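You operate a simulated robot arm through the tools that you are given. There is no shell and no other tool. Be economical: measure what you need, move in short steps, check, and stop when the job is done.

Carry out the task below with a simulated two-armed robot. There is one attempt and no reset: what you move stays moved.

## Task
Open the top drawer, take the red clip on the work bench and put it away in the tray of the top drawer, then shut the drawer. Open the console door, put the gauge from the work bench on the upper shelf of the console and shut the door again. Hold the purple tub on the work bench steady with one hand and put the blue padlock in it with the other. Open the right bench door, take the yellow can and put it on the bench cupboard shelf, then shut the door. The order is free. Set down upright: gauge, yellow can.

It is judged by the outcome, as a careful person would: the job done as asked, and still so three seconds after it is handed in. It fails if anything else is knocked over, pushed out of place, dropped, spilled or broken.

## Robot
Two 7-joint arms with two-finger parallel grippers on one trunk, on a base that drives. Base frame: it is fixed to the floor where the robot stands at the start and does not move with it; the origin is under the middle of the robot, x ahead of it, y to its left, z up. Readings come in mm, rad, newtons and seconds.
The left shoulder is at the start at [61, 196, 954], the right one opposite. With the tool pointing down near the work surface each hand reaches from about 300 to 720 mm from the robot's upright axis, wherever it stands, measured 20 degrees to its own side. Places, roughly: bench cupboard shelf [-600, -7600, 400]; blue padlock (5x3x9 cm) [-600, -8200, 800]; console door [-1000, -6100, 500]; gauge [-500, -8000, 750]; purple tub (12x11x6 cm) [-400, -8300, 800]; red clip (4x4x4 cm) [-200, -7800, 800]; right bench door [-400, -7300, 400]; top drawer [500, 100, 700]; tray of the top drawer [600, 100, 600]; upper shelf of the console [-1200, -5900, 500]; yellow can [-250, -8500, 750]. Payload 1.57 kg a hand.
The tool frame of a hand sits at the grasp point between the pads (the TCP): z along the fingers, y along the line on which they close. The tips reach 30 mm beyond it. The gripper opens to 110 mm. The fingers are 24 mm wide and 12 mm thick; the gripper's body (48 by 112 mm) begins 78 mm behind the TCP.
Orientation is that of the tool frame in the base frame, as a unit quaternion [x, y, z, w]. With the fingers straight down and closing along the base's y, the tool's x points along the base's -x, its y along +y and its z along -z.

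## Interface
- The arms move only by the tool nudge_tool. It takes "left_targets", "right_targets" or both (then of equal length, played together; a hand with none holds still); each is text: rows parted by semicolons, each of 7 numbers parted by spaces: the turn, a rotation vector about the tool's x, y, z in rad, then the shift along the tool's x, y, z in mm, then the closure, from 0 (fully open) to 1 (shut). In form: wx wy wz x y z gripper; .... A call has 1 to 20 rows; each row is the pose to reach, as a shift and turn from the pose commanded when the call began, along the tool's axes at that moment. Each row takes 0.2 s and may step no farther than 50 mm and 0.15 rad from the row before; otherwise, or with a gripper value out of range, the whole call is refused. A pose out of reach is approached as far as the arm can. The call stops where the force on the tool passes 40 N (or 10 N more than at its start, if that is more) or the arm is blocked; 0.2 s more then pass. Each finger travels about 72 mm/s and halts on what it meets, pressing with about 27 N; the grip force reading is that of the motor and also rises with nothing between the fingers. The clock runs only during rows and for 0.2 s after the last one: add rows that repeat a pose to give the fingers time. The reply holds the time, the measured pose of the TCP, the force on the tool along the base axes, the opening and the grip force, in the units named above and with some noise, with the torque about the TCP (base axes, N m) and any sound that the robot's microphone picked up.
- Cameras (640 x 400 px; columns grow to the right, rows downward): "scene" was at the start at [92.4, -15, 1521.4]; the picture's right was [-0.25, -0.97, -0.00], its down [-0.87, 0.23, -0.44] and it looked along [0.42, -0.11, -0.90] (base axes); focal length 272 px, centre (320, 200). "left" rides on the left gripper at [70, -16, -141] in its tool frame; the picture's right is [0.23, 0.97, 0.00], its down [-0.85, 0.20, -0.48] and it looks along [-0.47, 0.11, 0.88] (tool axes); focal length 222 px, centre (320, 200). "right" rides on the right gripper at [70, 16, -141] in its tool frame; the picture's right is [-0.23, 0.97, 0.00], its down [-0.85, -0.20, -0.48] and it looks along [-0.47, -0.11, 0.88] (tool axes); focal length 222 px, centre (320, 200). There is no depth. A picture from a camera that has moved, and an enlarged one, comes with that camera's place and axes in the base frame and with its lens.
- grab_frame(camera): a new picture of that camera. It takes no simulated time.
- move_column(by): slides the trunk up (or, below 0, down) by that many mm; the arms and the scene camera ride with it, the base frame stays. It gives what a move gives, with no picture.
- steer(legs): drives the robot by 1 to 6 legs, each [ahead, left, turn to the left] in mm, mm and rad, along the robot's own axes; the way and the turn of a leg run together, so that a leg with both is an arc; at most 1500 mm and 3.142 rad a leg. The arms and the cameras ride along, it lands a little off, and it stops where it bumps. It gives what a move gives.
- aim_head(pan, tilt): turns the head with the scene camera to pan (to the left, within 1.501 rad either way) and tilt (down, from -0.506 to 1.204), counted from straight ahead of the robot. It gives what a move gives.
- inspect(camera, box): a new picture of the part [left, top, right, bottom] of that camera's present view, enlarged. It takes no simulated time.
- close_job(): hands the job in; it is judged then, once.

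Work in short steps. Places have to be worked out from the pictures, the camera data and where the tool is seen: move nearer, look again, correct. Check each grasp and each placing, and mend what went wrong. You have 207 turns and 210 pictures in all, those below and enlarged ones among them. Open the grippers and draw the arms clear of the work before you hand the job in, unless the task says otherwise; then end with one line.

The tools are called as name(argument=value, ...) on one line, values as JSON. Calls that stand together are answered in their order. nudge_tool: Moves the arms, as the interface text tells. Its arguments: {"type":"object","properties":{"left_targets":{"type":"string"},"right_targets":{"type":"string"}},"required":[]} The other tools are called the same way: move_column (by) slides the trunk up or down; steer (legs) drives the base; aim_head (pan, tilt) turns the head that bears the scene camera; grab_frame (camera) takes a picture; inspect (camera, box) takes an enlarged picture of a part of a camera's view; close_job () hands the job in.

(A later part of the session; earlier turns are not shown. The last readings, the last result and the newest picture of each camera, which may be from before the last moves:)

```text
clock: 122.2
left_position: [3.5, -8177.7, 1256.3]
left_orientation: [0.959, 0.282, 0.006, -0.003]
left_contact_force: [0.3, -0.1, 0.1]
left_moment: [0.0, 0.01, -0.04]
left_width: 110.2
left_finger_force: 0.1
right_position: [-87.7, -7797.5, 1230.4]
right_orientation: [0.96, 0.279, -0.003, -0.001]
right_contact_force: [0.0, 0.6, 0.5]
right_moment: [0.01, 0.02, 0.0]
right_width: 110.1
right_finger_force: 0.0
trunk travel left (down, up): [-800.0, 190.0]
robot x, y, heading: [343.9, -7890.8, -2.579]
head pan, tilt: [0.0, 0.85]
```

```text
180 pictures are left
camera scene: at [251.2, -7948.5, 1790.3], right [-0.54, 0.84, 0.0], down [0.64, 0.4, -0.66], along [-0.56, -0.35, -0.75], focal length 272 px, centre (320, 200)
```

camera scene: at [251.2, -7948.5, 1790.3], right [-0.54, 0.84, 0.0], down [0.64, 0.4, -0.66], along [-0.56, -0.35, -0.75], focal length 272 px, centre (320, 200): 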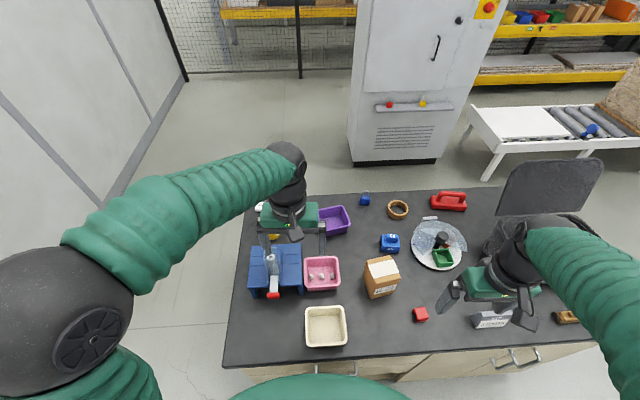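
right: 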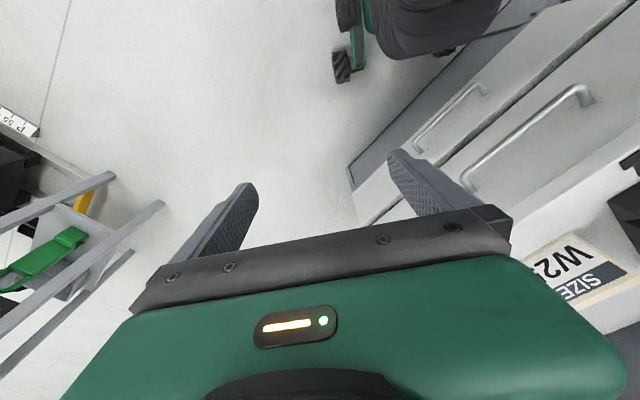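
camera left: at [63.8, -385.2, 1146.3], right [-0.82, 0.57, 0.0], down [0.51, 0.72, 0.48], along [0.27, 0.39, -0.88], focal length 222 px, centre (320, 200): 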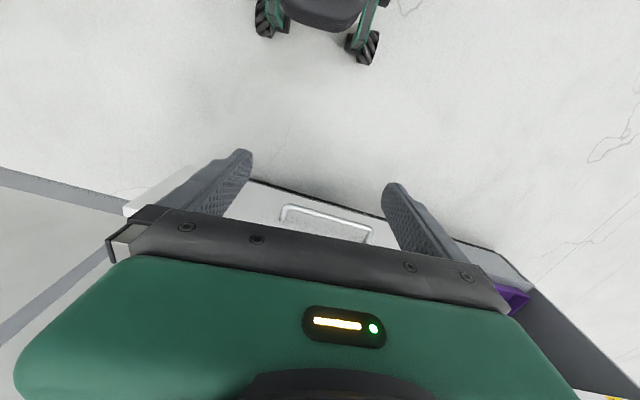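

I check the middle items closely to identify the gauge.

inspect(camera="scene", box=[320, 170, 520, 340])

grab_frame(camera="right")

```text
2.35 times, centred on (420, 255) of scene
camera zoom: at [251.2, -7948.5, 1790.3], right [-0.54, 0.84, 0.0], down [0.64, 0.4, -0.66], along [-0.56, -0.35, -0.75], focal length 641 px, centre (85, 71)
```

zoom: 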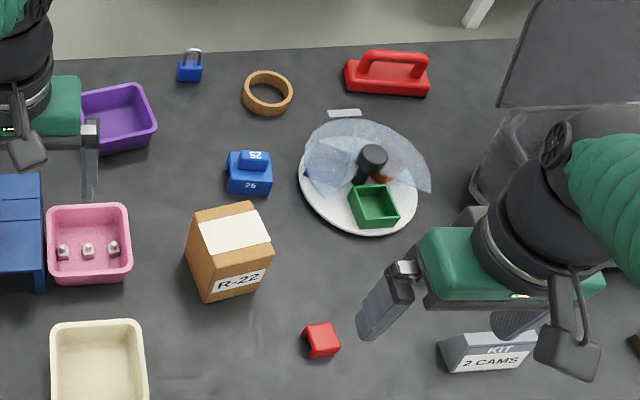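

```text
178 pictures are left
camera right: at [-20.0, -7773.5, 1372.0], right [0.33, -0.94, 0.0], down [-0.83, -0.29, 0.48], along [-0.46, -0.16, -0.87], focal length 222 px, centre (320, 200)
```

right: 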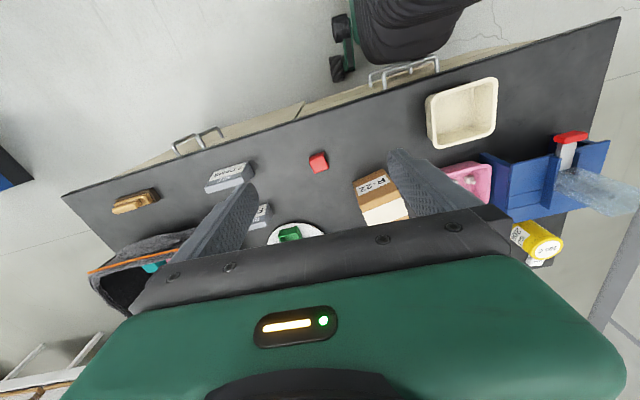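

The blue stepped block marked "25" is the tape gauge. My plan is to open the right door now, then work from the bench's back side, where tub, padlock, can and gauge are nearer. I drive to the door station.

steer(legs=[[-250, 0, 0.045], [0, -640, 0]])

aim_head(pan=-0.15, tilt=0.85)

grab_frame(camera="scene")

grab_frame(camera="right")

```text
clock: 127.2
left_position: [-141.0, -7527.9, 1255.8]
left_orientation: [0.954, 0.301, 0.006, -0.004]
left_contact_force: [-0.4, -0.7, 0.9]
left_moment: [0.02, 0.0, -0.01]
left_width: 110.3
left_finger_force: 0.1
right_position: [-249.6, -7152.0, 1231.7]
right_orientation: [0.954, 0.299, -0.004, -0.001]
right_contact_force: [-0.3, -0.1, -0.6]
right_moment: [0.0, 0.0, 0.01]
right_width: 110.2
right_finger_force: 0.1
trunk travel left (down, up): [-800.0, 190.0]
robot x, y, heading: [185.9, -7227.2, -2.537]
head pan, tilt: [0.0, 0.85]
```

```text
clock: 127.9
left_position: [-144.7, -7525.5, 1255.3]
left_orientation: [0.954, 0.3, 0.006, -0.003]
left_contact_force: [0.4, 0.0, 0.8]
left_moment: [0.01, 0.01, -0.02]
left_width: 109.8
left_finger_force: 0.1
right_position: [-252.2, -7148.6, 1232.2]
right_orientation: [0.954, 0.299, -0.004, 0.0]
right_contact_force: [0.3, 0.6, 0.4]
right_moment: [0.04, 0.01, 0.02]
right_width: 109.8
right_finger_force: 0.0
trunk travel left (down, up): [-800.0, 190.0]
robot x, y, heading: [186.9, -7227.3, -2.533]
head pan, tilt: [-0.15, 0.85]
```

```text
177 pictures are left
camera scene: at [87.5, -7275.9, 1790.2], right [-0.44, 0.9, 0.0], down [0.68, 0.33, -0.66], along [-0.59, -0.29, -0.75], focal length 272 px, centre (320, 200)
```

scene: 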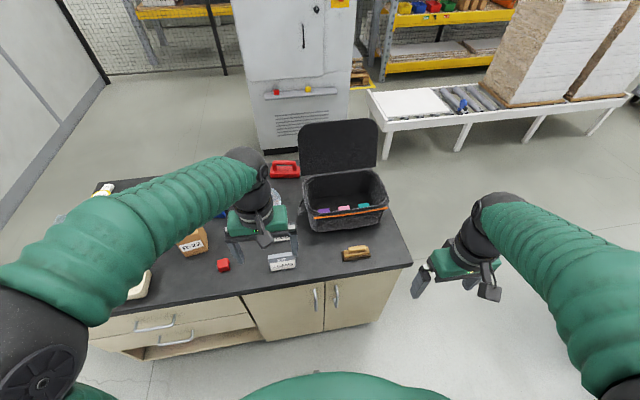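

```text
176 pictures are left
camera right: at [-183.8, -7122.5, 1372.0], right [0.37, -0.93, 0.0], down [-0.81, -0.32, 0.48], along [-0.45, -0.18, -0.87], focal length 222 px, centre (320, 200)
```

right: 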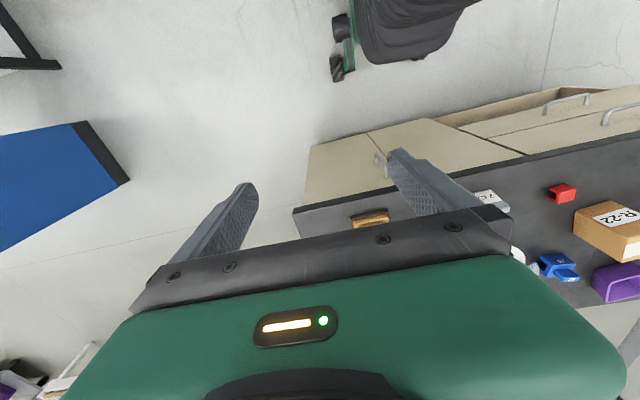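

The right door's handle triangulates to about [-352,-7416,615], which is 550 mm ahead and 153 mm right of me. I lower the trunk for this work.

move_column(by=-350)

grab_frame(camera="scene")

```text
clock: 131.3
left_position: [-142.4, -7525.8, 905.6]
left_orientation: [0.954, 0.301, 0.005, -0.002]
left_contact_force: [-0.3, 0.3, -0.4]
left_moment: [-0.02, 0.01, -0.02]
left_width: 110.0
left_finger_force: 0.1
right_position: [-250.4, -7148.8, 881.1]
right_orientation: [0.954, 0.299, -0.004, 0.0]
right_contact_force: [0.9, -0.7, -0.1]
right_moment: [-0.02, -0.01, -0.03]
right_width: 109.8
right_finger_force: 0.1
trunk travel left (down, up): [-450.0, 540.0]
robot x, y, heading: [186.5, -7225.2, -2.533]
head pan, tilt: [-0.15, 0.85]
```

```text
175 pictures are left
camera scene: at [88.8, -7276.7, 1440.3], right [-0.44, 0.9, 0.0], down [0.68, 0.33, -0.66], along [-0.59, -0.29, -0.75], focal length 272 px, centre (320, 200)
```

scene: 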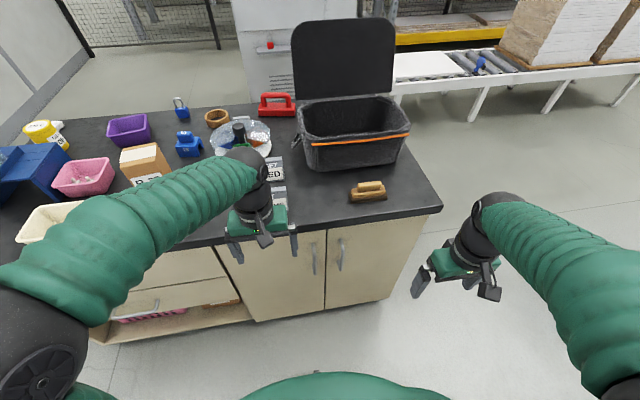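

The view confirms the right handle is centred near z 640. I bring the right hand, pitched forward with fingers closing horizontally, to a pre-grasp 80 mm short of it.

nudge_tool(right_targets="0 -0.135 0 -15 16 23 0;0 -0.27 0 -31 32 46 0;0 -0.405 0 -46 48 69 0;0 -0.54 0 -62 64 92 0;0 -0.675 0 -77 80 115 0;0 -0.81 0 -92 95 137 0;0 -0.945 0 -108 111 160 0;0 -1.08 0 -123 127 183 0;0 -1.215 0 -139 143 206 0;0 -1.35 0 -154 159 229 0;0 -1.35 0 -154 159 229 0")

grab_frame(camera="right")

grab_frame(camera="scene")

```text
clock: 133.1
left_position: [-141.7, -7523.9, 907.6]
left_orientation: [0.954, 0.3, 0.005, -0.001]
left_contact_force: [0.6, 0.8, -1.5]
left_moment: [-0.01, -0.04, 0.01]
left_width: 110.0
left_finger_force: 0.1
right_position: [-365.4, -7260.8, 722.0]
right_orientation: [0.879, 0.185, -0.427, 0.104]
right_contact_force: [0.8, 0.2, -0.3]
right_moment: [0.0, 0.0, 0.02]
right_width: 109.8
right_finger_force: 0.1
right hand out of reach, approached as far as the arm can: row 3, 4, 5, 6, 7, 8
trunk travel left (down, up): [-450.0, 540.0]
robot x, y, heading: [186.2, -7224.2, -2.538]
head pan, tilt: [-0.15, 0.85]
stopped in row 8 (right hand): the arm was blocked; the commanded pose is now the measured one
```

```text
174 pictures are left
camera right: at [-218.8, -7210.7, 754.6], right [0.27, -0.94, 0.2], down [-0.22, 0.14, 0.96], along [-0.94, -0.31, -0.17], focal length 222 px, centre (320, 200)
```

right: 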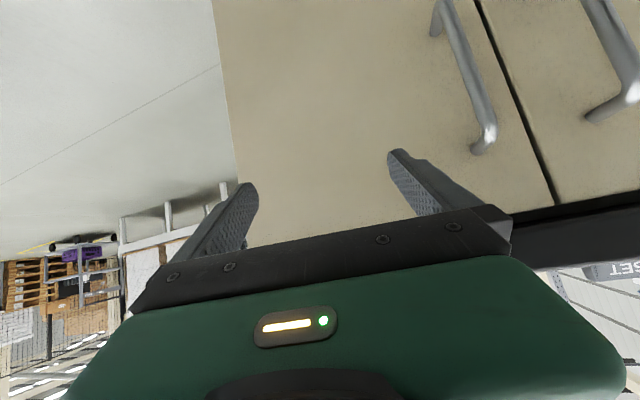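

```text
173 pictures are left
camera scene: at [87.8, -7275.7, 1441.0], right [-0.44, 0.9, 0.0], down [0.68, 0.33, -0.66], along [-0.59, -0.29, -0.75], focal length 272 px, centre (320, 200)
```

scene: 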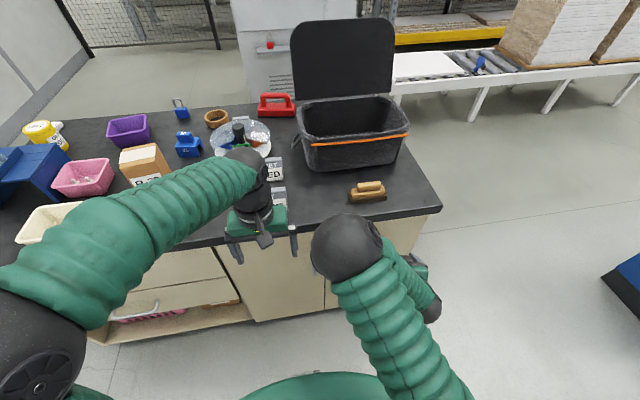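

The right wrist is too cramped at this distance. I lift the hand clear, shift the robot left so the handle lies further to the right, and try again at a longer reach.

nudge_tool(right_targets="0 0.1 0 -29 1 -23 0;0 0.2 0 -59 2 -46 0;0 0.3 0 -88 3 -69 0;0 0.4 0 -118 4 -92 0")

steer(legs=[[0, 260, 0]])

grab_frame(camera="scene")

```text
clock: 133.7
left_position: [-140.9, -7524.3, 907.9]
left_orientation: [0.954, 0.3, 0.003, -0.001]
left_contact_force: [0.5, 0.2, 0.3]
left_moment: [-0.02, -0.02, -0.01]
left_width: 110.1
left_finger_force: 0.0
right_position: [-384.0, -7184.5, 787.8]
right_orientation: [0.929, 0.113, -0.35, 0.046]
right_contact_force: [-0.1, 0.0, -0.5]
right_moment: [-0.01, 0.06, -0.01]
right_width: 110.1
right_finger_force: 0.1
trunk travel left (down, up): [-450.0, 540.0]
robot x, y, heading: [185.4, -7223.9, -2.538]
head pan, tilt: [-0.15, 0.85]
stopped in row 3 (right hand): the arm was blocked; the commanded pose is now the measured one
```

```text
clock: 135.6
left_position: [7.2, -7736.4, 907.7]
left_orientation: [0.953, 0.302, 0.004, 0.0]
left_contact_force: [-0.6, 0.2, 0.3]
left_moment: [-0.01, -0.01, -0.04]
left_width: 109.9
left_finger_force: 0.0
right_position: [-238.1, -7396.9, 783.9]
right_orientation: [0.929, 0.113, -0.349, 0.048]
right_contact_force: [-0.3, 1.6, -0.4]
right_moment: [-0.02, -0.05, 0.08]
right_width: 109.9
right_finger_force: 0.0
trunk travel left (down, up): [-450.0, 540.0]
robot x, y, heading: [336.1, -7443.3, -2.535]
head pan, tilt: [-0.15, 0.85]
```

```text
172 pictures are left
camera scene: at [233.3, -7486.4, 1440.1], right [-0.44, 0.9, -0.01], down [0.68, 0.33, -0.66], along [-0.59, -0.29, -0.75], focal length 272 px, centre (320, 200)
```

scene: 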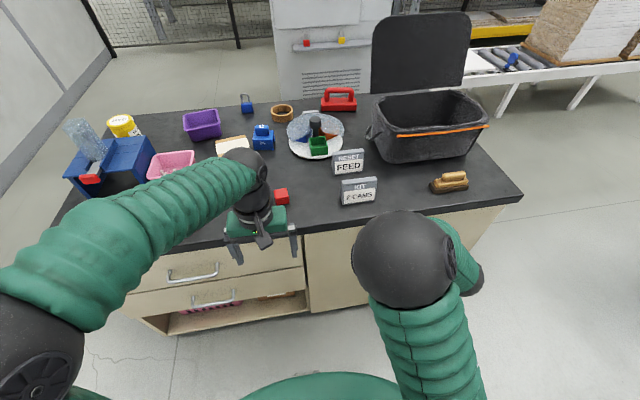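

The right elbow has swung into an awkward posture. I bring the right hand back to a pointing-down pose higher up to reset it.

nudge_tool(right_targets="-0.02 0.119 -0.058 -21 6 -18 0;-0.04 0.238 -0.116 -42 13 -36 0;-0.06 0.357 -0.174 -64 19 -55 0;-0.08 0.475 -0.232 -85 25 -73 0;-0.1 0.594 -0.29 -106 32 -91 0;-0.12 0.713 -0.348 -127 38 -109 0;-0.12 0.713 -0.348 -127 38 -109 0")

grab_frame(camera="scene")

```text
clock: 137.2
left_position: [11.6, -7741.9, 907.8]
left_orientation: [0.954, 0.301, 0.002, -0.003]
left_contact_force: [0.2, -0.1, -0.8]
left_moment: [0.04, 0.01, 0.02]
left_width: 110.0
left_finger_force: 0.0
right_position: [-246.8, -7443.9, 952.7]
right_orientation: [0.955, 0.298, -0.001, -0.003]
right_contact_force: [0.1, -0.1, 1.1]
right_moment: [-0.01, -0.02, 0.01]
right_width: 109.9
right_finger_force: 0.2
trunk travel left (down, up): [-450.0, 540.0]
robot x, y, heading: [331.5, -7445.4, -2.534]
head pan, tilt: [-0.15, 0.85]
```

```text
171 pictures are left
camera scene: at [239.3, -7494.8, 1440.3], right [-0.44, 0.9, 0.0], down [0.67, 0.33, -0.66], along [-0.59, -0.29, -0.75], focal length 272 px, centre (320, 200)
```

scene: 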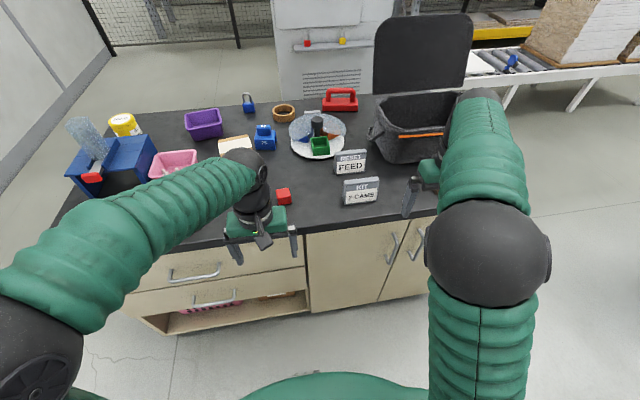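

I try pitching the hand forward here, high above the edge and further right, before descending to the handle.

nudge_tool(right_targets="0 -0.135 0 0 -6 0 0;0 -0.27 0 0 -12 0 0;0 -0.405 0 0 -18 0 0;0 -0.54 0 0 -24 0 0;0 -0.675 0 0 -30 0 0;0 -0.81 0 0 -36 0 0;0 -0.945 0 0 -42 0 0;0 -1.08 0 0 -48 0 0;0 -1.215 0 0 -54 0 0;0 -1.215 0 0 -60 0 0")

grab_frame(camera="scene")

```text
clock: 139.4
left_position: [10.0, -7740.2, 907.6]
left_orientation: [0.954, 0.301, 0.003, -0.002]
left_contact_force: [0.2, 0.2, -0.9]
left_moment: [-0.01, 0.02, 0.02]
left_width: 109.9
left_finger_force: 0.0
right_position: [-282.0, -7391.2, 953.7]
right_orientation: [0.782, 0.245, -0.547, 0.167]
right_contact_force: [0.6, 0.0, 0.2]
right_moment: [0.0, 0.01, 0.02]
right_width: 110.1
right_finger_force: 0.0
trunk travel left (down, up): [-450.0, 540.0]
robot x, y, heading: [332.2, -7444.6, -2.535]
head pan, tilt: [-0.15, 0.85]
```

```text
170 pictures are left
camera scene: at [238.6, -7493.1, 1440.3], right [-0.44, 0.9, 0.0], down [0.68, 0.33, -0.66], along [-0.59, -0.29, -0.75], focal length 272 px, centre (320, 200)
```

scene: 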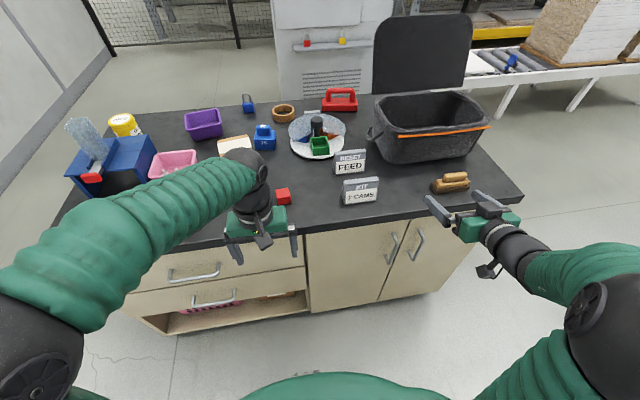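

That worked well, and the elbow is out. Now I lower the hand in front of the handle.

nudge_tool(right_targets="0 0 0 40 -3 15 0;0 0 0 80 -6 29 0;0 0 0 120 -9 44 0;0 0 0 160 -12 59 0;0 0 0 200 -15 74 0;0 0 0 240 -18 89 0;0 0 0 276 -19 102 0;0 0 0 276 -19 102 0")

grab_frame(camera="right")

```text
clock: 141.2
left_position: [11.8, -7740.7, 908.0]
left_orientation: [0.953, 0.302, 0.002, -0.002]
left_contact_force: [-0.1, -0.5, 0.2]
left_moment: [0.01, 0.01, 0.0]
left_width: 109.9
left_finger_force: 0.1
right_position: [-294.2, -7376.4, 657.4]
right_orientation: [0.782, 0.245, -0.548, 0.167]
right_contact_force: [0.0, -0.1, 0.9]
right_moment: [-0.03, 0.01, -0.04]
right_width: 110.2
right_finger_force: 0.1
trunk travel left (down, up): [-450.0, 540.0]
robot x, y, heading: [336.7, -7442.3, -2.533]
head pan, tilt: [-0.15, 0.85]
```

```text
169 pictures are left
camera right: at [-156.1, -7300.6, 641.3], right [0.49, -0.85, 0.21], down [0.02, 0.25, 0.97], along [-0.87, -0.47, 0.13], focal length 222 px, centre (320, 200)
```

right: 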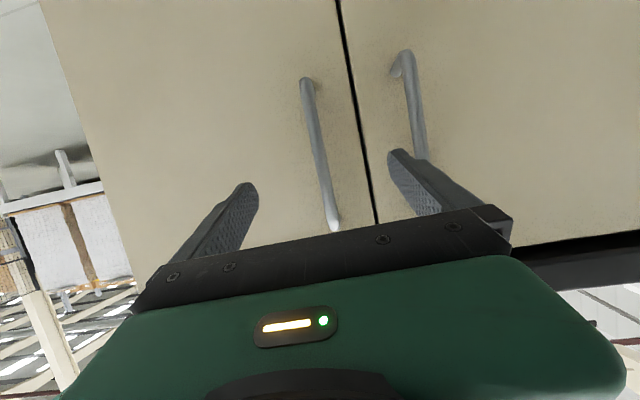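

The handle is aligned between the fingers, about 70 mm ahead. I advance and close.

nudge_tool(right_targets="0 0 0 0 0 30 0;0 0 0 0 0 55 0;0 0 0 0 0 66 0;0 0 0 0 0 66 0.4;0 0 0 0 0 66 0.8;0 0 0 0 0 66 1;0 0 0 0 0 66 1;0 0 0 0 0 66 1;0 0 0 0 0 66 1;0 0 0 0 0 66 1")

grab_frame(camera="right")

```text
clock: 143.4
left_position: [10.7, -7741.8, 907.5]
left_orientation: [0.954, 0.301, 0.004, -0.003]
left_contact_force: [0.5, 0.1, 0.6]
left_moment: [0.0, -0.03, -0.01]
left_width: 110.3
left_finger_force: 0.1
right_position: [-344.9, -7411.6, 635.1]
right_orientation: [0.783, 0.246, -0.546, 0.168]
right_contact_force: [5.5, -5.9, -3.5]
right_moment: [-0.66, -0.15, -0.06]
right_width: 11.8
right_finger_force: 28.9
trunk travel left (down, up): [-450.0, 540.0]
robot x, y, heading: [333.9, -7446.1, -2.532]
head pan, tilt: [-0.15, 0.85]
```

```text
168 pictures are left
camera right: at [-205.8, -7336.4, 619.3], right [0.49, -0.85, 0.21], down [0.01, 0.25, 0.97], along [-0.87, -0.47, 0.13], focal length 222 px, centre (320, 200)
```

right: 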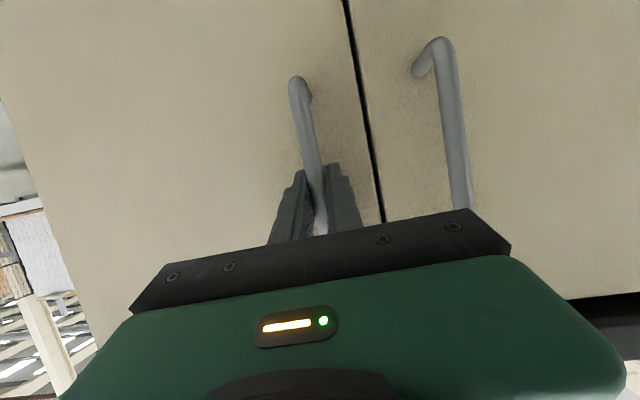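

The handle is gripped. I pull it along the door's arc (hinge on the right, about 300 mm radius), turning the hand partly with it.

nudge_tool(right_targets="-0.033 0 -0.012 5 0 -14 1;-0.066 0 -0.024 10 -2 -28 1;-0.098 0 -0.036 16 -3 -42 1;-0.131 0 -0.049 21 -6 -56 1;-0.164 0 -0.061 26 -9 -70 1;-0.197 0 -0.073 31 -13 -83 1;-0.23 0 -0.085 36 -18 -97 1;-0.263 0 -0.097 41 -24 -110 1;-0.295 0 -0.109 45 -30 -122 1;-0.328 0 -0.121 50 -37 -135 1")

grab_frame(camera="scene")

```text
clock: 144.5
left_position: [8.5, -7740.2, 906.9]
left_orientation: [0.954, 0.301, 0.003, -0.002]
left_contact_force: [0.0, -1.1, -0.2]
left_moment: [0.03, -0.01, 0.02]
left_width: 109.9
left_finger_force: 0.0
right_position: [-303.1, -7361.1, 635.3]
right_orientation: [0.766, 0.297, -0.536, 0.194]
right_contact_force: [-22.8, 13.4, -23.7]
right_moment: [-0.63, -0.66, 0.08]
right_width: 12.0
right_finger_force: 29.5
trunk travel left (down, up): [-450.0, 540.0]
robot x, y, heading: [334.9, -7442.1, -2.535]
head pan, tilt: [-0.15, 0.85]
stopped in row 5 (right hand): the force on the tool passed its limit at 42 N (the readings are from after the stop); the commanded pose is now the measured one
```

```text
167 pictures are left
camera scene: at [227.4, -7487.1, 1438.9], right [-0.44, 0.9, -0.01], down [0.68, 0.33, -0.66], along [-0.59, -0.29, -0.76], focal length 272 px, centre (320, 200)
```

scene: 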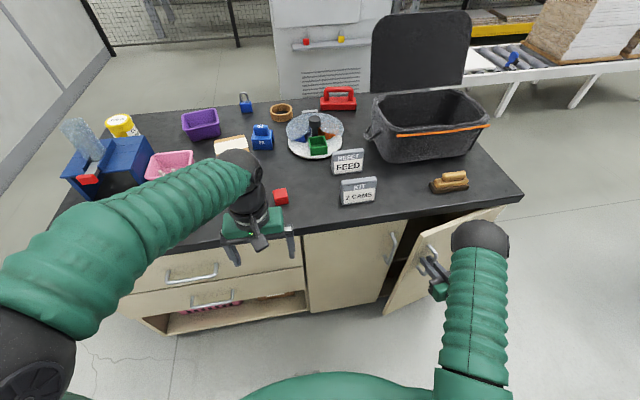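

The door is opening with some sideways pull. I relax to the right a little and continue along the arc.

nudge_tool(right_targets="0 0 0 3 -6 0 1;-0.066 0 -0.024 14 -9 -27 1;-0.098 0 -0.036 19 -12 -40 1;-0.131 0 -0.049 24 -16 -53 1;-0.164 0 -0.061 29 -20 -66 1;-0.197 0 -0.073 34 -25 -79 1;-0.23 0 -0.085 38 -31 -92 1;-0.263 0 -0.097 43 -37 -104 1;-0.295 0 -0.109 47 -44 -115 1;-0.328 0 -0.121 51 -52 -127 1;-0.36 0 -0.133 55 -60 -138 1;-0.394 0 -0.146 59 -69 -149 1")

grab_frame(camera="scene")

```text
clock: 145.4
left_position: [9.6, -7742.8, 907.8]
left_orientation: [0.954, 0.301, 0.004, -0.004]
left_contact_force: [-0.4, -0.1, 0.1]
left_moment: [-0.03, 0.01, 0.0]
left_width: 110.1
left_finger_force: 0.1
right_position: [-280.9, -7319.5, 636.4]
right_orientation: [0.744, 0.343, -0.53, 0.218]
right_contact_force: [-31.2, 12.9, -22.5]
right_moment: [-0.42, -0.88, 0.13]
right_width: 12.8
right_finger_force: 29.3
trunk travel left (down, up): [-450.0, 540.0]
robot x, y, heading: [331.7, -7439.0, -2.53]
head pan, tilt: [-0.15, 0.85]
stopped in row 4 (right hand): the force on the tool passed its limit at 50 N (the readings are from after the stop); the commanded pose is now the measured one
```

```text
166 pictures are left
camera scene: at [224.3, -7486.7, 1438.8], right [-0.44, 0.9, -0.01], down [0.68, 0.33, -0.65], along [-0.58, -0.29, -0.76], focal length 272 px, centre (320, 200)
```

scene: 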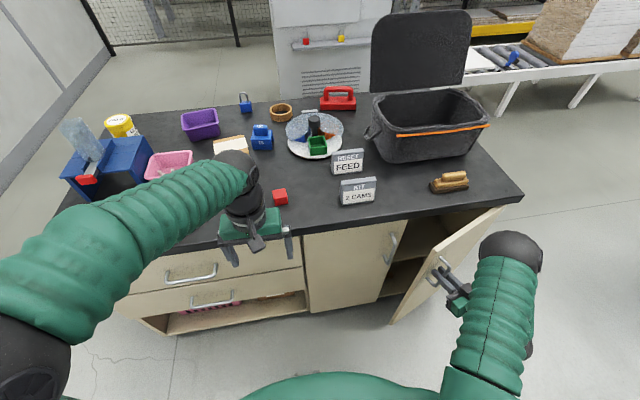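

Force directions suggest the arc radius is nearer 195 mm and the door is about 0.6 rad open. I continue with that arc.

nudge_tool(right_targets="0 0 0 4 -5 1 1;-0.038 0 -0.014 8 -8 -7 1;-0.075 0 -0.028 11 -11 -15 1;-0.113 0 -0.042 14 -15 -23 1;-0.15 0 -0.056 17 -19 -31 1;-0.188 0 -0.07 20 -24 -39 1;-0.225 0 -0.084 23 -29 -47 1;-0.263 0 -0.098 26 -35 -55 1;-0.3 0 -0.112 29 -41 -62 1;-0.338 0 -0.126 31 -47 -69 1;-0.375 0 -0.14 34 -54 -75 1;-0.413 0 -0.154 36 -61 -81 1;-0.45 0 -0.168 38 -68 -87 1;-0.488 0 -0.182 40 -76 -93 1;-0.525 0 -0.196 42 -84 -98 1")

grab_frame(camera="scene")

```text
clock: 148.5
left_position: [14.9, -7742.6, 909.9]
left_orientation: [0.954, 0.3, 0.0, -0.005]
left_contact_force: [-0.9, -0.4, 0.0]
left_moment: [0.01, 0.0, 0.0]
left_width: 109.9
left_finger_force: 0.0
right_position: [-261.1, -7192.9, 637.8]
right_orientation: [0.63, 0.53, -0.444, 0.353]
right_contact_force: [14.7, 0.6, 13.0]
right_moment: [-0.53, -0.74, 0.0]
right_width: 12.5
right_finger_force: 29.3
trunk travel left (down, up): [-450.0, 540.0]
robot x, y, heading: [335.0, -7444.8, -2.538]
head pan, tilt: [-0.15, 0.85]
stopped in row 15 (right hand): the force on the tool passed its limit at 54 N (the readings are from after the stop); the commanded pose is now the measured one
```

```text
165 pictures are left
camera scene: at [239.5, -7492.1, 1440.9], right [-0.44, 0.9, 0.0], down [0.67, 0.33, -0.66], along [-0.59, -0.29, -0.75], focal length 272 px, centre (320, 200)
```

scene: 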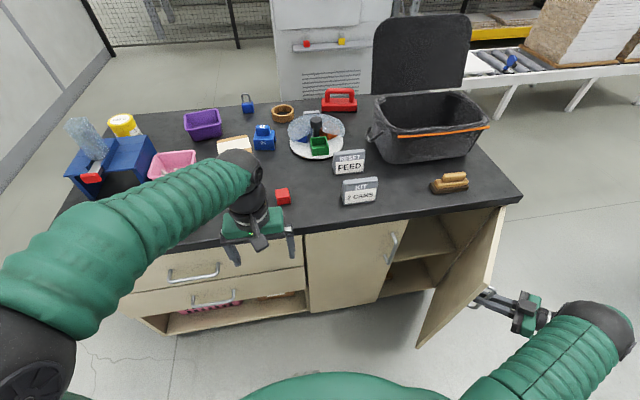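

The door is open about 80° and the shelf inside shows. I release the handle, back away and raise the hand.

nudge_tool(right_targets="0 0 0 0 0 0 0.5;0 0 0 0 0 0 0;0 0 0 0 0 0 0;0 0 0 0 0 0 0;0 0 0 0 0 -40 0;0 0 0 0 0 -80 0;0 0 0 0 0 -110 0")

inspect(camera="scene", box=[350, 180, 600, 360])

```text
clock: 150.1
left_position: [15.4, -7742.8, 909.7]
left_orientation: [0.954, 0.301, 0.001, -0.005]
left_contact_force: [-0.3, -0.1, 0.0]
left_moment: [0.01, 0.01, 0.01]
left_width: 110.2
left_finger_force: 0.0
right_position: [-240.5, -7092.6, 673.0]
right_orientation: [0.632, 0.529, -0.445, 0.351]
right_contact_force: [-0.5, -0.5, 0.1]
right_moment: [-0.02, -0.01, 0.04]
right_width: 110.1
right_finger_force: 0.1
trunk travel left (down, up): [-450.0, 540.0]
robot x, y, heading: [333.5, -7443.3, -2.533]
head pan, tilt: [-0.15, 0.85]
```

```text
2.22 times, centred on (475, 270) of scene
camera zoom: at [237.1, -7489.4, 1440.3], right [-0.44, 0.9, 0.0], down [0.68, 0.33, -0.66], along [-0.59, -0.29, -0.75], focal length 605 px, centre (-24, 44)
```

zoom: 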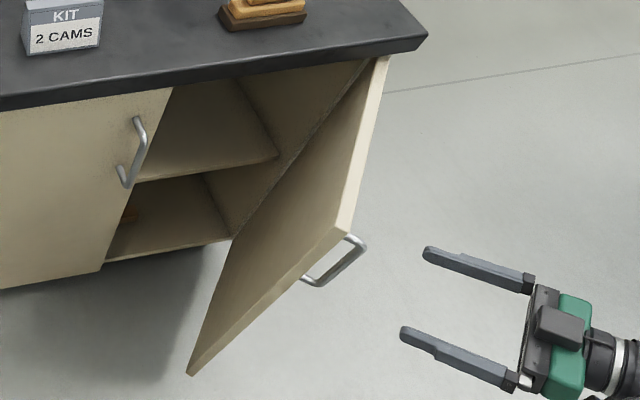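

I raise the right hand and return it to the pointing-down travel pose.

nudge_tool(right_targets="0 0 0 -40 -1 -15 0;0 0 0 -80 -2 -31 0;0 0 0 -120 -3 -46 0;0 0 0 -160 -5 -61 0;0 0 0 -200 -6 -76 0;0 0 0 -240 -7 -92 0;0 0 0 -280 -8 -107 0;0.044 0.115 0.069 -289 8 -85 0;0.088 0.23 0.138 -298 25 -62 0;0.132 0.346 0.206 -307 41 -40 0;0.176 0.461 0.275 -316 58 -17 0;0.22 0.576 0.344 -325 74 5 0;0.264 0.691 0.413 -335 90 27 0;0.308 0.806 0.481 -344 107 50 0;0.352 0.921 0.55 -353 123 72 0;0.396 1.037 0.619 -362 140 95 0;0.44 1.152 0.688 -371 156 117 0;0.44 1.152 0.688 -371 156 117 0")

grab_frame(camera="scene")

```text
clock: 153.9
left_position: [16.2, -7742.1, 907.6]
left_orientation: [0.954, 0.3, 0.001, -0.006]
left_contact_force: [0.2, 0.3, 0.5]
left_moment: [-0.05, 0.01, -0.01]
left_width: 109.8
left_finger_force: 0.0
right_position: [-125.6, -7361.2, 973.4]
right_orientation: [0.954, 0.3, 0.0, -0.002]
right_contact_force: [-0.2, 1.0, 0.2]
right_moment: [-0.01, 0.01, -0.01]
right_width: 110.1
right_finger_force: 0.1
trunk travel left (down, up): [-450.0, 540.0]
robot x, y, heading: [331.5, -7440.5, -2.536]
head pan, tilt: [-0.15, 0.85]
```

```text
163 pictures are left
camera scene: at [238.3, -7492.1, 1440.3], right [-0.44, 0.9, 0.0], down [0.68, 0.33, -0.66], along [-0.59, -0.29, -0.75], focal length 272 px, centre (320, 200)
```

scene: 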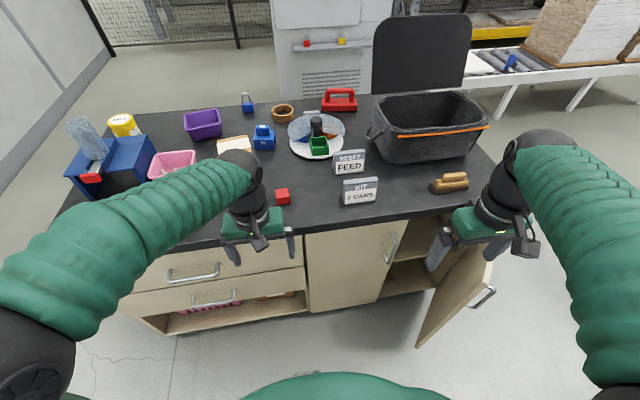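

The hand is clear of the door. Now I drive around the bench's left end to its back side.

steer(legs=[[0, 1240, 0], [1500, 0, 0]])

aim_head(pan=-0.3, tilt=0.4)

grab_frame(camera="scene")

```text
clock: 167.0
left_position: [-488.8, -9596.3, 907.6]
left_orientation: [0.954, 0.299, 0.001, -0.006]
left_contact_force: [0.5, -0.1, -0.5]
left_moment: [0.0, 0.04, -0.03]
left_width: 110.0
left_finger_force: 0.1
right_position: [-628.1, -9214.4, 972.9]
right_orientation: [0.955, 0.297, 0.0, -0.002]
right_contact_force: [0.2, -0.3, -0.6]
right_moment: [0.0, 0.01, -0.02]
right_width: 110.1
right_finger_force: 0.1
trunk travel left (down, up): [-450.0, 540.0]
robot x, y, heading: [-164.9, -9300.0, -2.542]
head pan, tilt: [-0.15, 0.85]
```

```text
clock: 167.9
left_position: [-488.0, -9595.8, 908.7]
left_orientation: [0.955, 0.298, 0.001, -0.006]
left_contact_force: [-0.7, 0.0, 0.1]
left_moment: [0.0, 0.04, 0.01]
left_width: 110.1
left_finger_force: 0.0
right_position: [-626.9, -9213.7, 972.8]
right_orientation: [0.955, 0.298, -0.001, 0.0]
right_contact_force: [0.0, 0.4, -0.2]
right_moment: [-0.03, 0.01, 0.02]
right_width: 110.0
right_finger_force: 0.2
trunk travel left (down, up): [-450.0, 540.0]
robot x, y, heading: [-167.8, -9298.6, -2.54]
head pan, tilt: [-0.3, 0.4]
```

```text
162 pictures are left
camera scene: at [-282.8, -9339.8, 1479.3], right [-0.3, 0.95, 0.0], down [0.37, 0.12, -0.92], along [-0.88, -0.27, -0.39], focal length 272 px, centre (320, 200)
```

scene: 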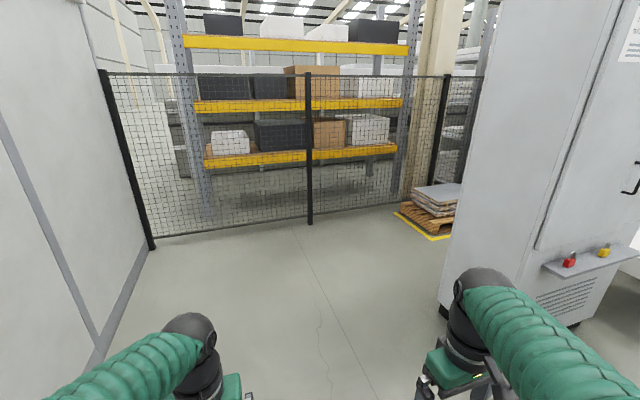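

The space behind the bench is open. I raise the trunk, go a little further, turn around and strafe to face the bench's back edge.

move_column(by=200)

steer(legs=[[230, 0, 0], [0, 0, 3.141], [0, 960, 0]])

aim_head(pan=0.0, tilt=0.95)

grab_frame(camera="scene")

```text
clock: 170.1
left_position: [-488.0, -9596.0, 1108.8]
left_orientation: [0.954, 0.298, 0.001, -0.006]
left_contact_force: [0.1, 0.0, -0.4]
left_moment: [0.01, 0.01, -0.01]
left_width: 110.2
left_finger_force: 0.0
right_position: [-627.0, -9214.0, 1172.5]
right_orientation: [0.955, 0.298, 0.0, -0.001]
right_contact_force: [0.2, 0.2, -0.2]
right_moment: [-0.02, 0.03, -0.03]
right_width: 110.0
right_finger_force: 0.0
trunk travel left (down, up): [-650.0, 340.0]
robot x, y, heading: [-169.5, -9299.6, -2.546]
head pan, tilt: [-0.3, 0.4]
```

```text
clock: 183.7
left_position: [-567.6, -8341.4, 1108.4]
left_orientation: [-0.299, 0.954, -0.004, -0.002]
left_contact_force: [0.1, 0.1, -0.4]
left_moment: [0.0, 0.0, 0.01]
left_width: 110.1
left_finger_force: 0.0
right_position: [-428.8, -8724.1, 1172.1]
right_orientation: [-0.298, 0.955, 0.0, 0.0]
right_contact_force: [-0.1, -0.1, -1.1]
right_moment: [0.02, -0.01, 0.02]
right_width: 110.3
right_finger_force: 0.1
trunk travel left (down, up): [-650.0, 340.0]
robot x, y, heading: [-893.4, -8640.3, 0.602]
head pan, tilt: [-0.3, 0.4]
```

```text
clock: 184.7
left_position: [-570.0, -8340.7, 1108.1]
left_orientation: [-0.298, 0.955, -0.005, 0.0]
left_contact_force: [0.2, -0.4, 0.2]
left_moment: [-0.02, 0.02, 0.01]
left_width: 110.0
left_finger_force: 0.0
right_position: [-430.1, -8723.0, 1173.9]
right_orientation: [-0.298, 0.955, -0.001, 0.0]
right_contact_force: [0.0, 0.1, -0.4]
right_moment: [0.0, -0.03, -0.01]
right_width: 110.0
right_finger_force: 0.1
trunk travel left (down, up): [-650.0, 340.0]
robot x, y, heading: [-888.5, -8640.3, 0.601]
head pan, tilt: [0.0, 0.949]
```

```text
161 pictures are left
camera scene: at [-802.7, -8579.0, 1632.8], right [0.57, -0.82, 0.0], down [-0.67, -0.46, -0.58], along [0.48, 0.33, -0.81], focal length 272 px, centre (320, 200)
```

scene: 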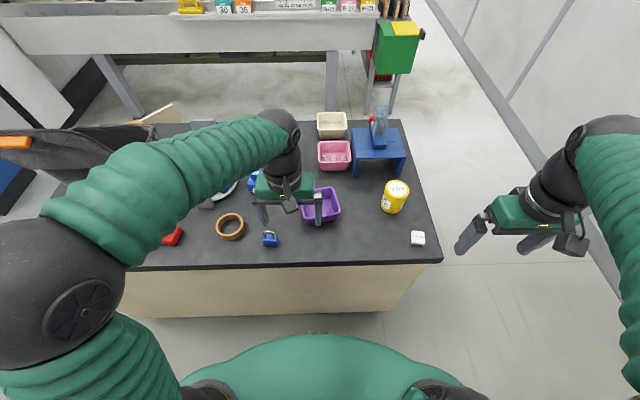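

From behind, the padlock, tub and can are all within easy reach. Triangulation puts the bench top near z 805. I move 150 mm closer and look with the wrist cameras.

steer(legs=[[150, 0, 0]])

grab_frame(camera="scene")

grab_frame(camera="left")

grab_frame(camera="right")

```text
clock: 186.0
left_position: [-449.0, -8259.0, 1109.9]
left_orientation: [-0.298, 0.954, -0.005, 0.001]
left_contact_force: [-0.4, 0.2, 0.3]
left_moment: [0.03, -0.01, -0.01]
left_width: 110.1
left_finger_force: 0.0
right_position: [-310.1, -8639.5, 1175.2]
right_orientation: [-0.297, 0.955, -0.002, 0.001]
right_contact_force: [0.1, 0.2, 0.1]
right_moment: [-0.02, 0.01, 0.02]
right_width: 109.7
right_finger_force: 0.0
trunk travel left (down, up): [-650.0, 340.0]
robot x, y, heading: [-768.5, -8556.1, 0.603]
head pan, tilt: [0.0, 0.949]
```

```text
160 pictures are left
camera scene: at [-684.7, -8497.4, 1633.0], right [0.57, -0.82, 0.0], down [-0.67, -0.46, -0.58], along [0.48, 0.33, -0.81], focal length 272 px, centre (320, 200)
```

scene: 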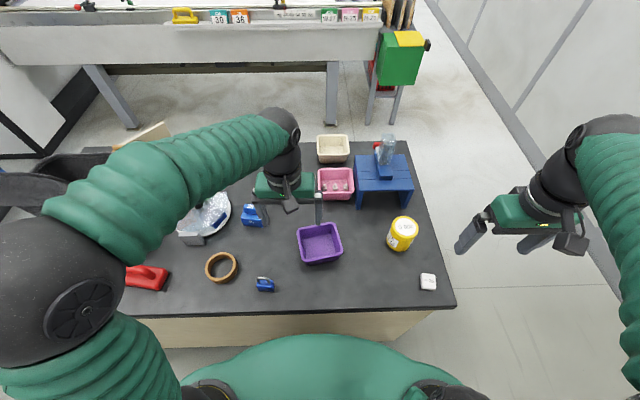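

```text
159 pictures are left
camera left: at [-499.0, -8309.0, 1251.9], right [-0.74, 0.67, -0.01], down [0.59, 0.66, 0.47], along [0.32, 0.35, -0.88], focal length 222 px, centre (320, 200)
```

left: 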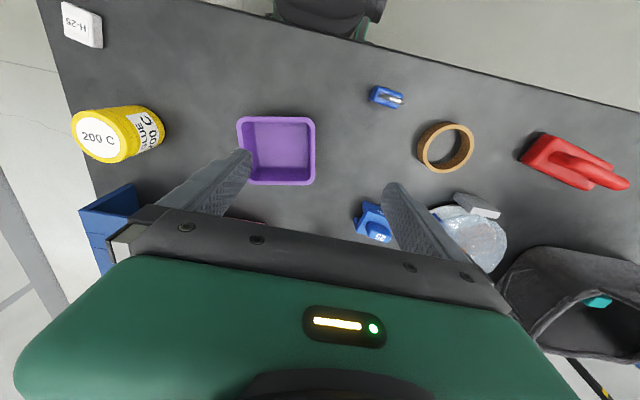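

```text
158 pictures are left
camera right: at [-378.0, -8665.7, 1315.9], right [-0.37, 0.93, 0.0], down [0.82, 0.32, 0.48], along [0.45, 0.17, -0.88], focal length 222 px, centre (320, 200)
```

right: 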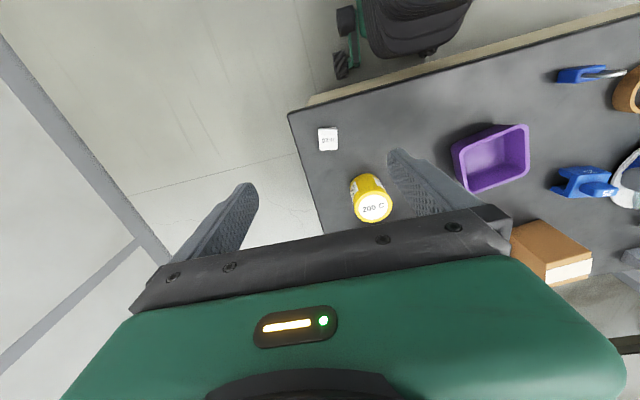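

Two views agree: tub centre is at (-366,-8279) with its rim at z about 865, and the padlock is near (-559,-8216). I zoom on the padlock and tub for orientation.

inspect(camera="scene", box=[225, 190, 385, 310])

inspect(camera="left", box=[330, 60, 450, 135])

```text
3.33 times, centred on (305, 250) of scene
camera zoom: at [-684.7, -8497.4, 1633.0], right [0.57, -0.82, 0.0], down [-0.67, -0.46, -0.58], along [0.48, 0.33, -0.81], focal length 908 px, centre (370, 33)
```

zoom: 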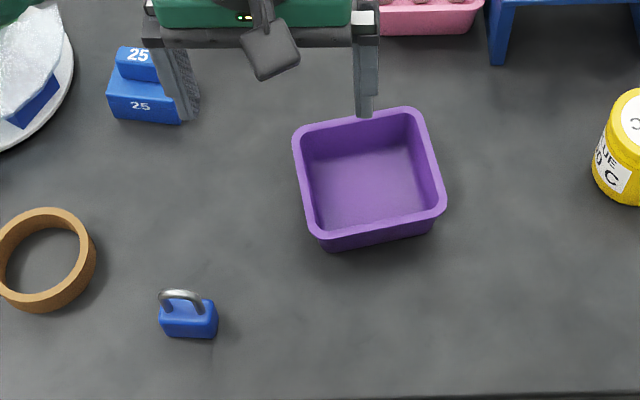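

```text
5.33 times, centred on (390, 98) of left
camera zoom: at [-499.0, -8309.0, 1251.9], right [-0.74, 0.67, -0.01], down [0.59, 0.66, 0.47], along [0.32, 0.35, -0.88], focal length 1185 px, centre (-53, 747)
```

zoom: 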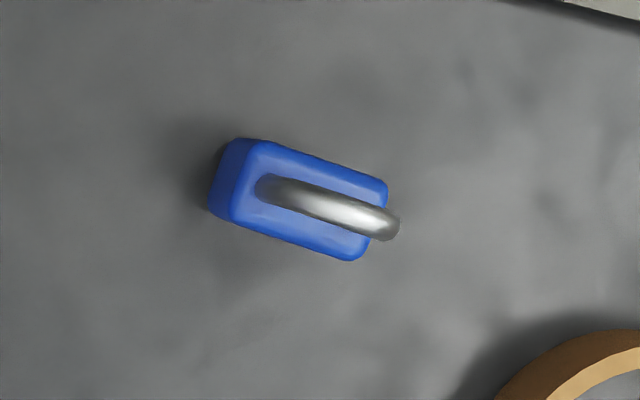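

Now I bring the right hand, tilted about 35° to the right and yawed with the tub, above the far end of the tub's right wall.

nudge_tool(right_targets="-0.061 0.006 -0.02 -21 22 23 0;-0.122 0.013 -0.041 -43 43 47 0;-0.182 0.019 -0.061 -64 65 70 0;-0.243 0.026 -0.081 -85 87 94 0;-0.304 0.032 -0.102 -106 108 117 0;-0.365 0.038 -0.122 -128 130 141 0;-0.426 0.045 -0.142 -149 152 164 0;-0.486 0.051 -0.162 -170 174 188 0;-0.547 0.058 -0.183 -192 195 211 0;-0.608 0.064 -0.203 -213 217 235 0;-0.608 0.064 -0.203 -213 217 235 0.4")

grab_frame(camera="right")

grab_frame(camera="scene")

```text
clock: 188.4
left_position: [-449.0, -8258.8, 1110.0]
left_orientation: [-0.298, 0.955, -0.005, 0.0]
left_contact_force: [0.9, -0.4, 0.4]
left_moment: [0.0, -0.01, -0.02]
left_width: 110.2
left_finger_force: 0.1
right_position: [-256.8, -8340.1, 939.4]
right_orientation: [-0.379, 0.875, 0.276, -0.118]
right_contact_force: [-0.2, -1.7, 0.8]
right_moment: [0.03, 0.03, -0.01]
right_width: 66.0
right_finger_force: 0.1
trunk travel left (down, up): [-650.0, 340.0]
robot x, y, heading: [-771.5, -8555.9, 0.602]
head pan, tilt: [0.0, 0.949]
```

```text
155 pictures are left
camera right: at [-255.6, -8436.6, 1065.0], right [-0.43, 0.71, 0.56], down [0.9, 0.32, 0.28], along [0.02, 0.62, -0.78], focal length 222 px, centre (320, 200)
```

right: 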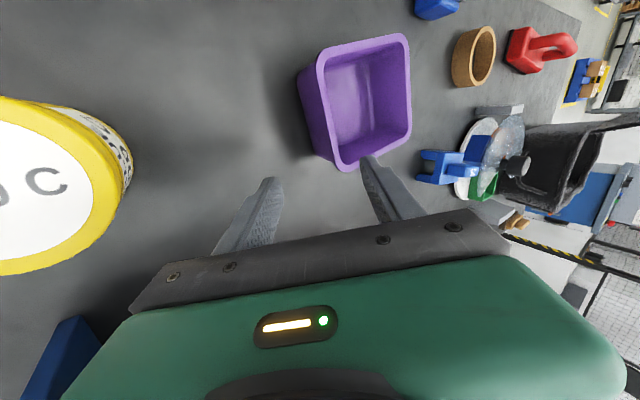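

```text
154 pictures are left
camera scene: at [-681.3, -8495.3, 1632.7], right [0.57, -0.82, 0.0], down [-0.67, -0.46, -0.58], along [0.48, 0.33, -0.81], focal length 272 px, centre (320, 200)
```

scene: 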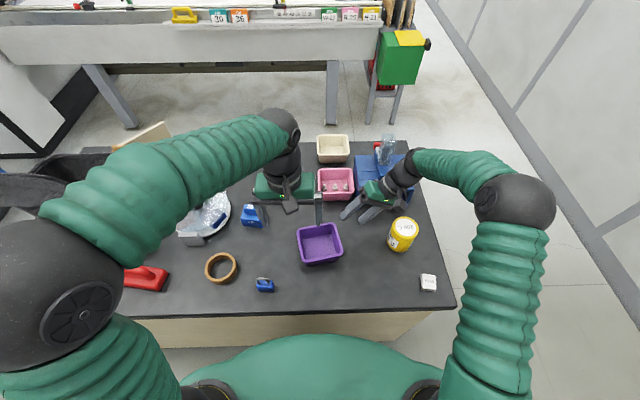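

The closer view refines the right wall's rim to run from (-365,-8353) to (-298,-8264). I descend onto it and close gently.

nudge_tool(right_targets="0 0 0 0 8 35 0.4;0 0 0 0 15 70 0.4;0 0 0 0 15 92 0.4;0 0 0 0 15 104 0.4;0 0 0 0 15 104 0.4")

grab_frame(camera="right")

```text
clock: 189.4
left_position: [-449.9, -8261.1, 1110.7]
left_orientation: [-0.299, 0.954, -0.004, 0.001]
left_contact_force: [0.9, 0.0, 0.0]
left_moment: [-0.01, 0.02, 0.0]
left_width: 109.8
left_finger_force: 0.1
right_position: [-306.0, -8296.3, 868.0]
right_orientation: [-0.377, 0.877, 0.275, -0.117]
right_contact_force: [-2.7, -12.4, 18.3]
right_moment: [-0.88, -0.04, -0.18]
right_width: 61.8
right_finger_force: 0.2
trunk travel left (down, up): [-650.0, 340.0]
robot x, y, heading: [-770.5, -8559.5, 0.604]
head pan, tilt: [0.0, 0.949]
stopped in row 5 (right hand): the force on the tool passed its limit at 43 N (the readings are from after the stop); the commanded pose is now the measured one
```

```text
153 pictures are left
camera right: at [-305.8, -8393.8, 994.6], right [-0.43, 0.72, 0.55], down [0.9, 0.32, 0.28], along [0.02, 0.62, -0.78], focal length 222 px, centre (320, 200)
```

right: 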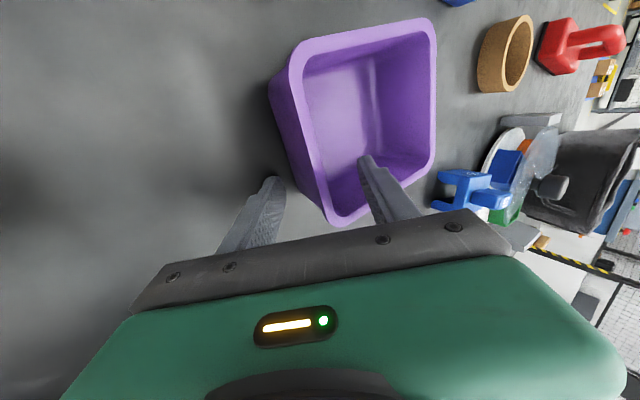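

The outer fingertip touched the bench, while the inner finger is inside the tub. I lift slightly and close on the wall.

nudge_tool(right_targets="0 0 0 0 0 -10 0.4;0 0 0 0 0 -10 0.6;0 0 0 0 0 -8 0.8;0 0 0 0 0 -6 1;0 0 0 0 0 -6 1;0 0 0 0 0 -6 1")

grab_frame(camera="right")

grab_frame(camera="left")

```text
clock: 190.8
left_position: [-450.0, -8257.2, 1109.7]
left_orientation: [-0.298, 0.955, -0.005, -0.001]
left_contact_force: [0.0, 1.1, 0.2]
left_moment: [0.01, 0.02, -0.01]
left_width: 110.0
left_finger_force: 0.0
right_position: [-305.0, -8294.7, 872.2]
right_orientation: [-0.377, 0.877, 0.273, -0.116]
right_contact_force: [0.3, 0.0, -0.7]
right_moment: [0.0, -0.04, 0.0]
right_width: 3.4
right_finger_force: 24.3
trunk travel left (down, up): [-650.0, 340.0]
robot x, y, heading: [-768.3, -8556.1, 0.602]
head pan, tilt: [0.0, 0.949]
```

```text
152 pictures are left
camera right: at [-303.7, -8392.5, 998.4], right [-0.43, 0.72, 0.55], down [0.9, 0.32, 0.28], along [0.03, 0.62, -0.78], focal length 222 px, centre (320, 200)
```

right: 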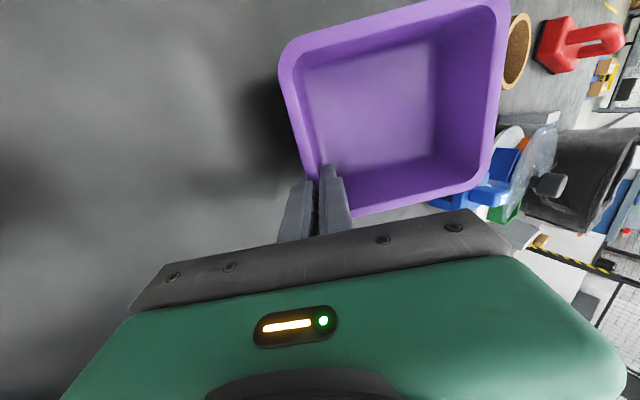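

```text
151 pictures are left
camera left: at [-498.1, -8308.7, 1251.7], right [-0.74, 0.67, -0.01], down [0.59, 0.66, 0.47], along [0.32, 0.35, -0.88], focal length 222 px, centre (320, 200)
```

left: 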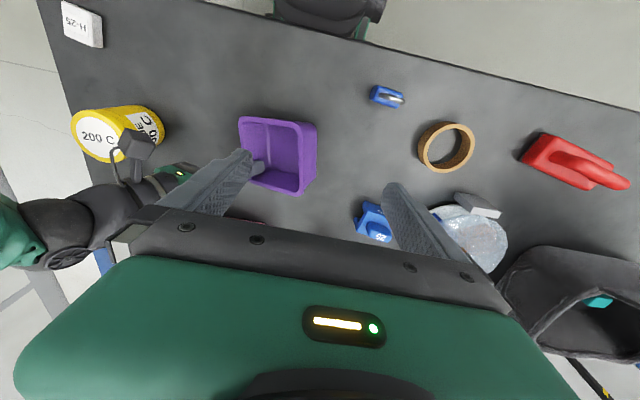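

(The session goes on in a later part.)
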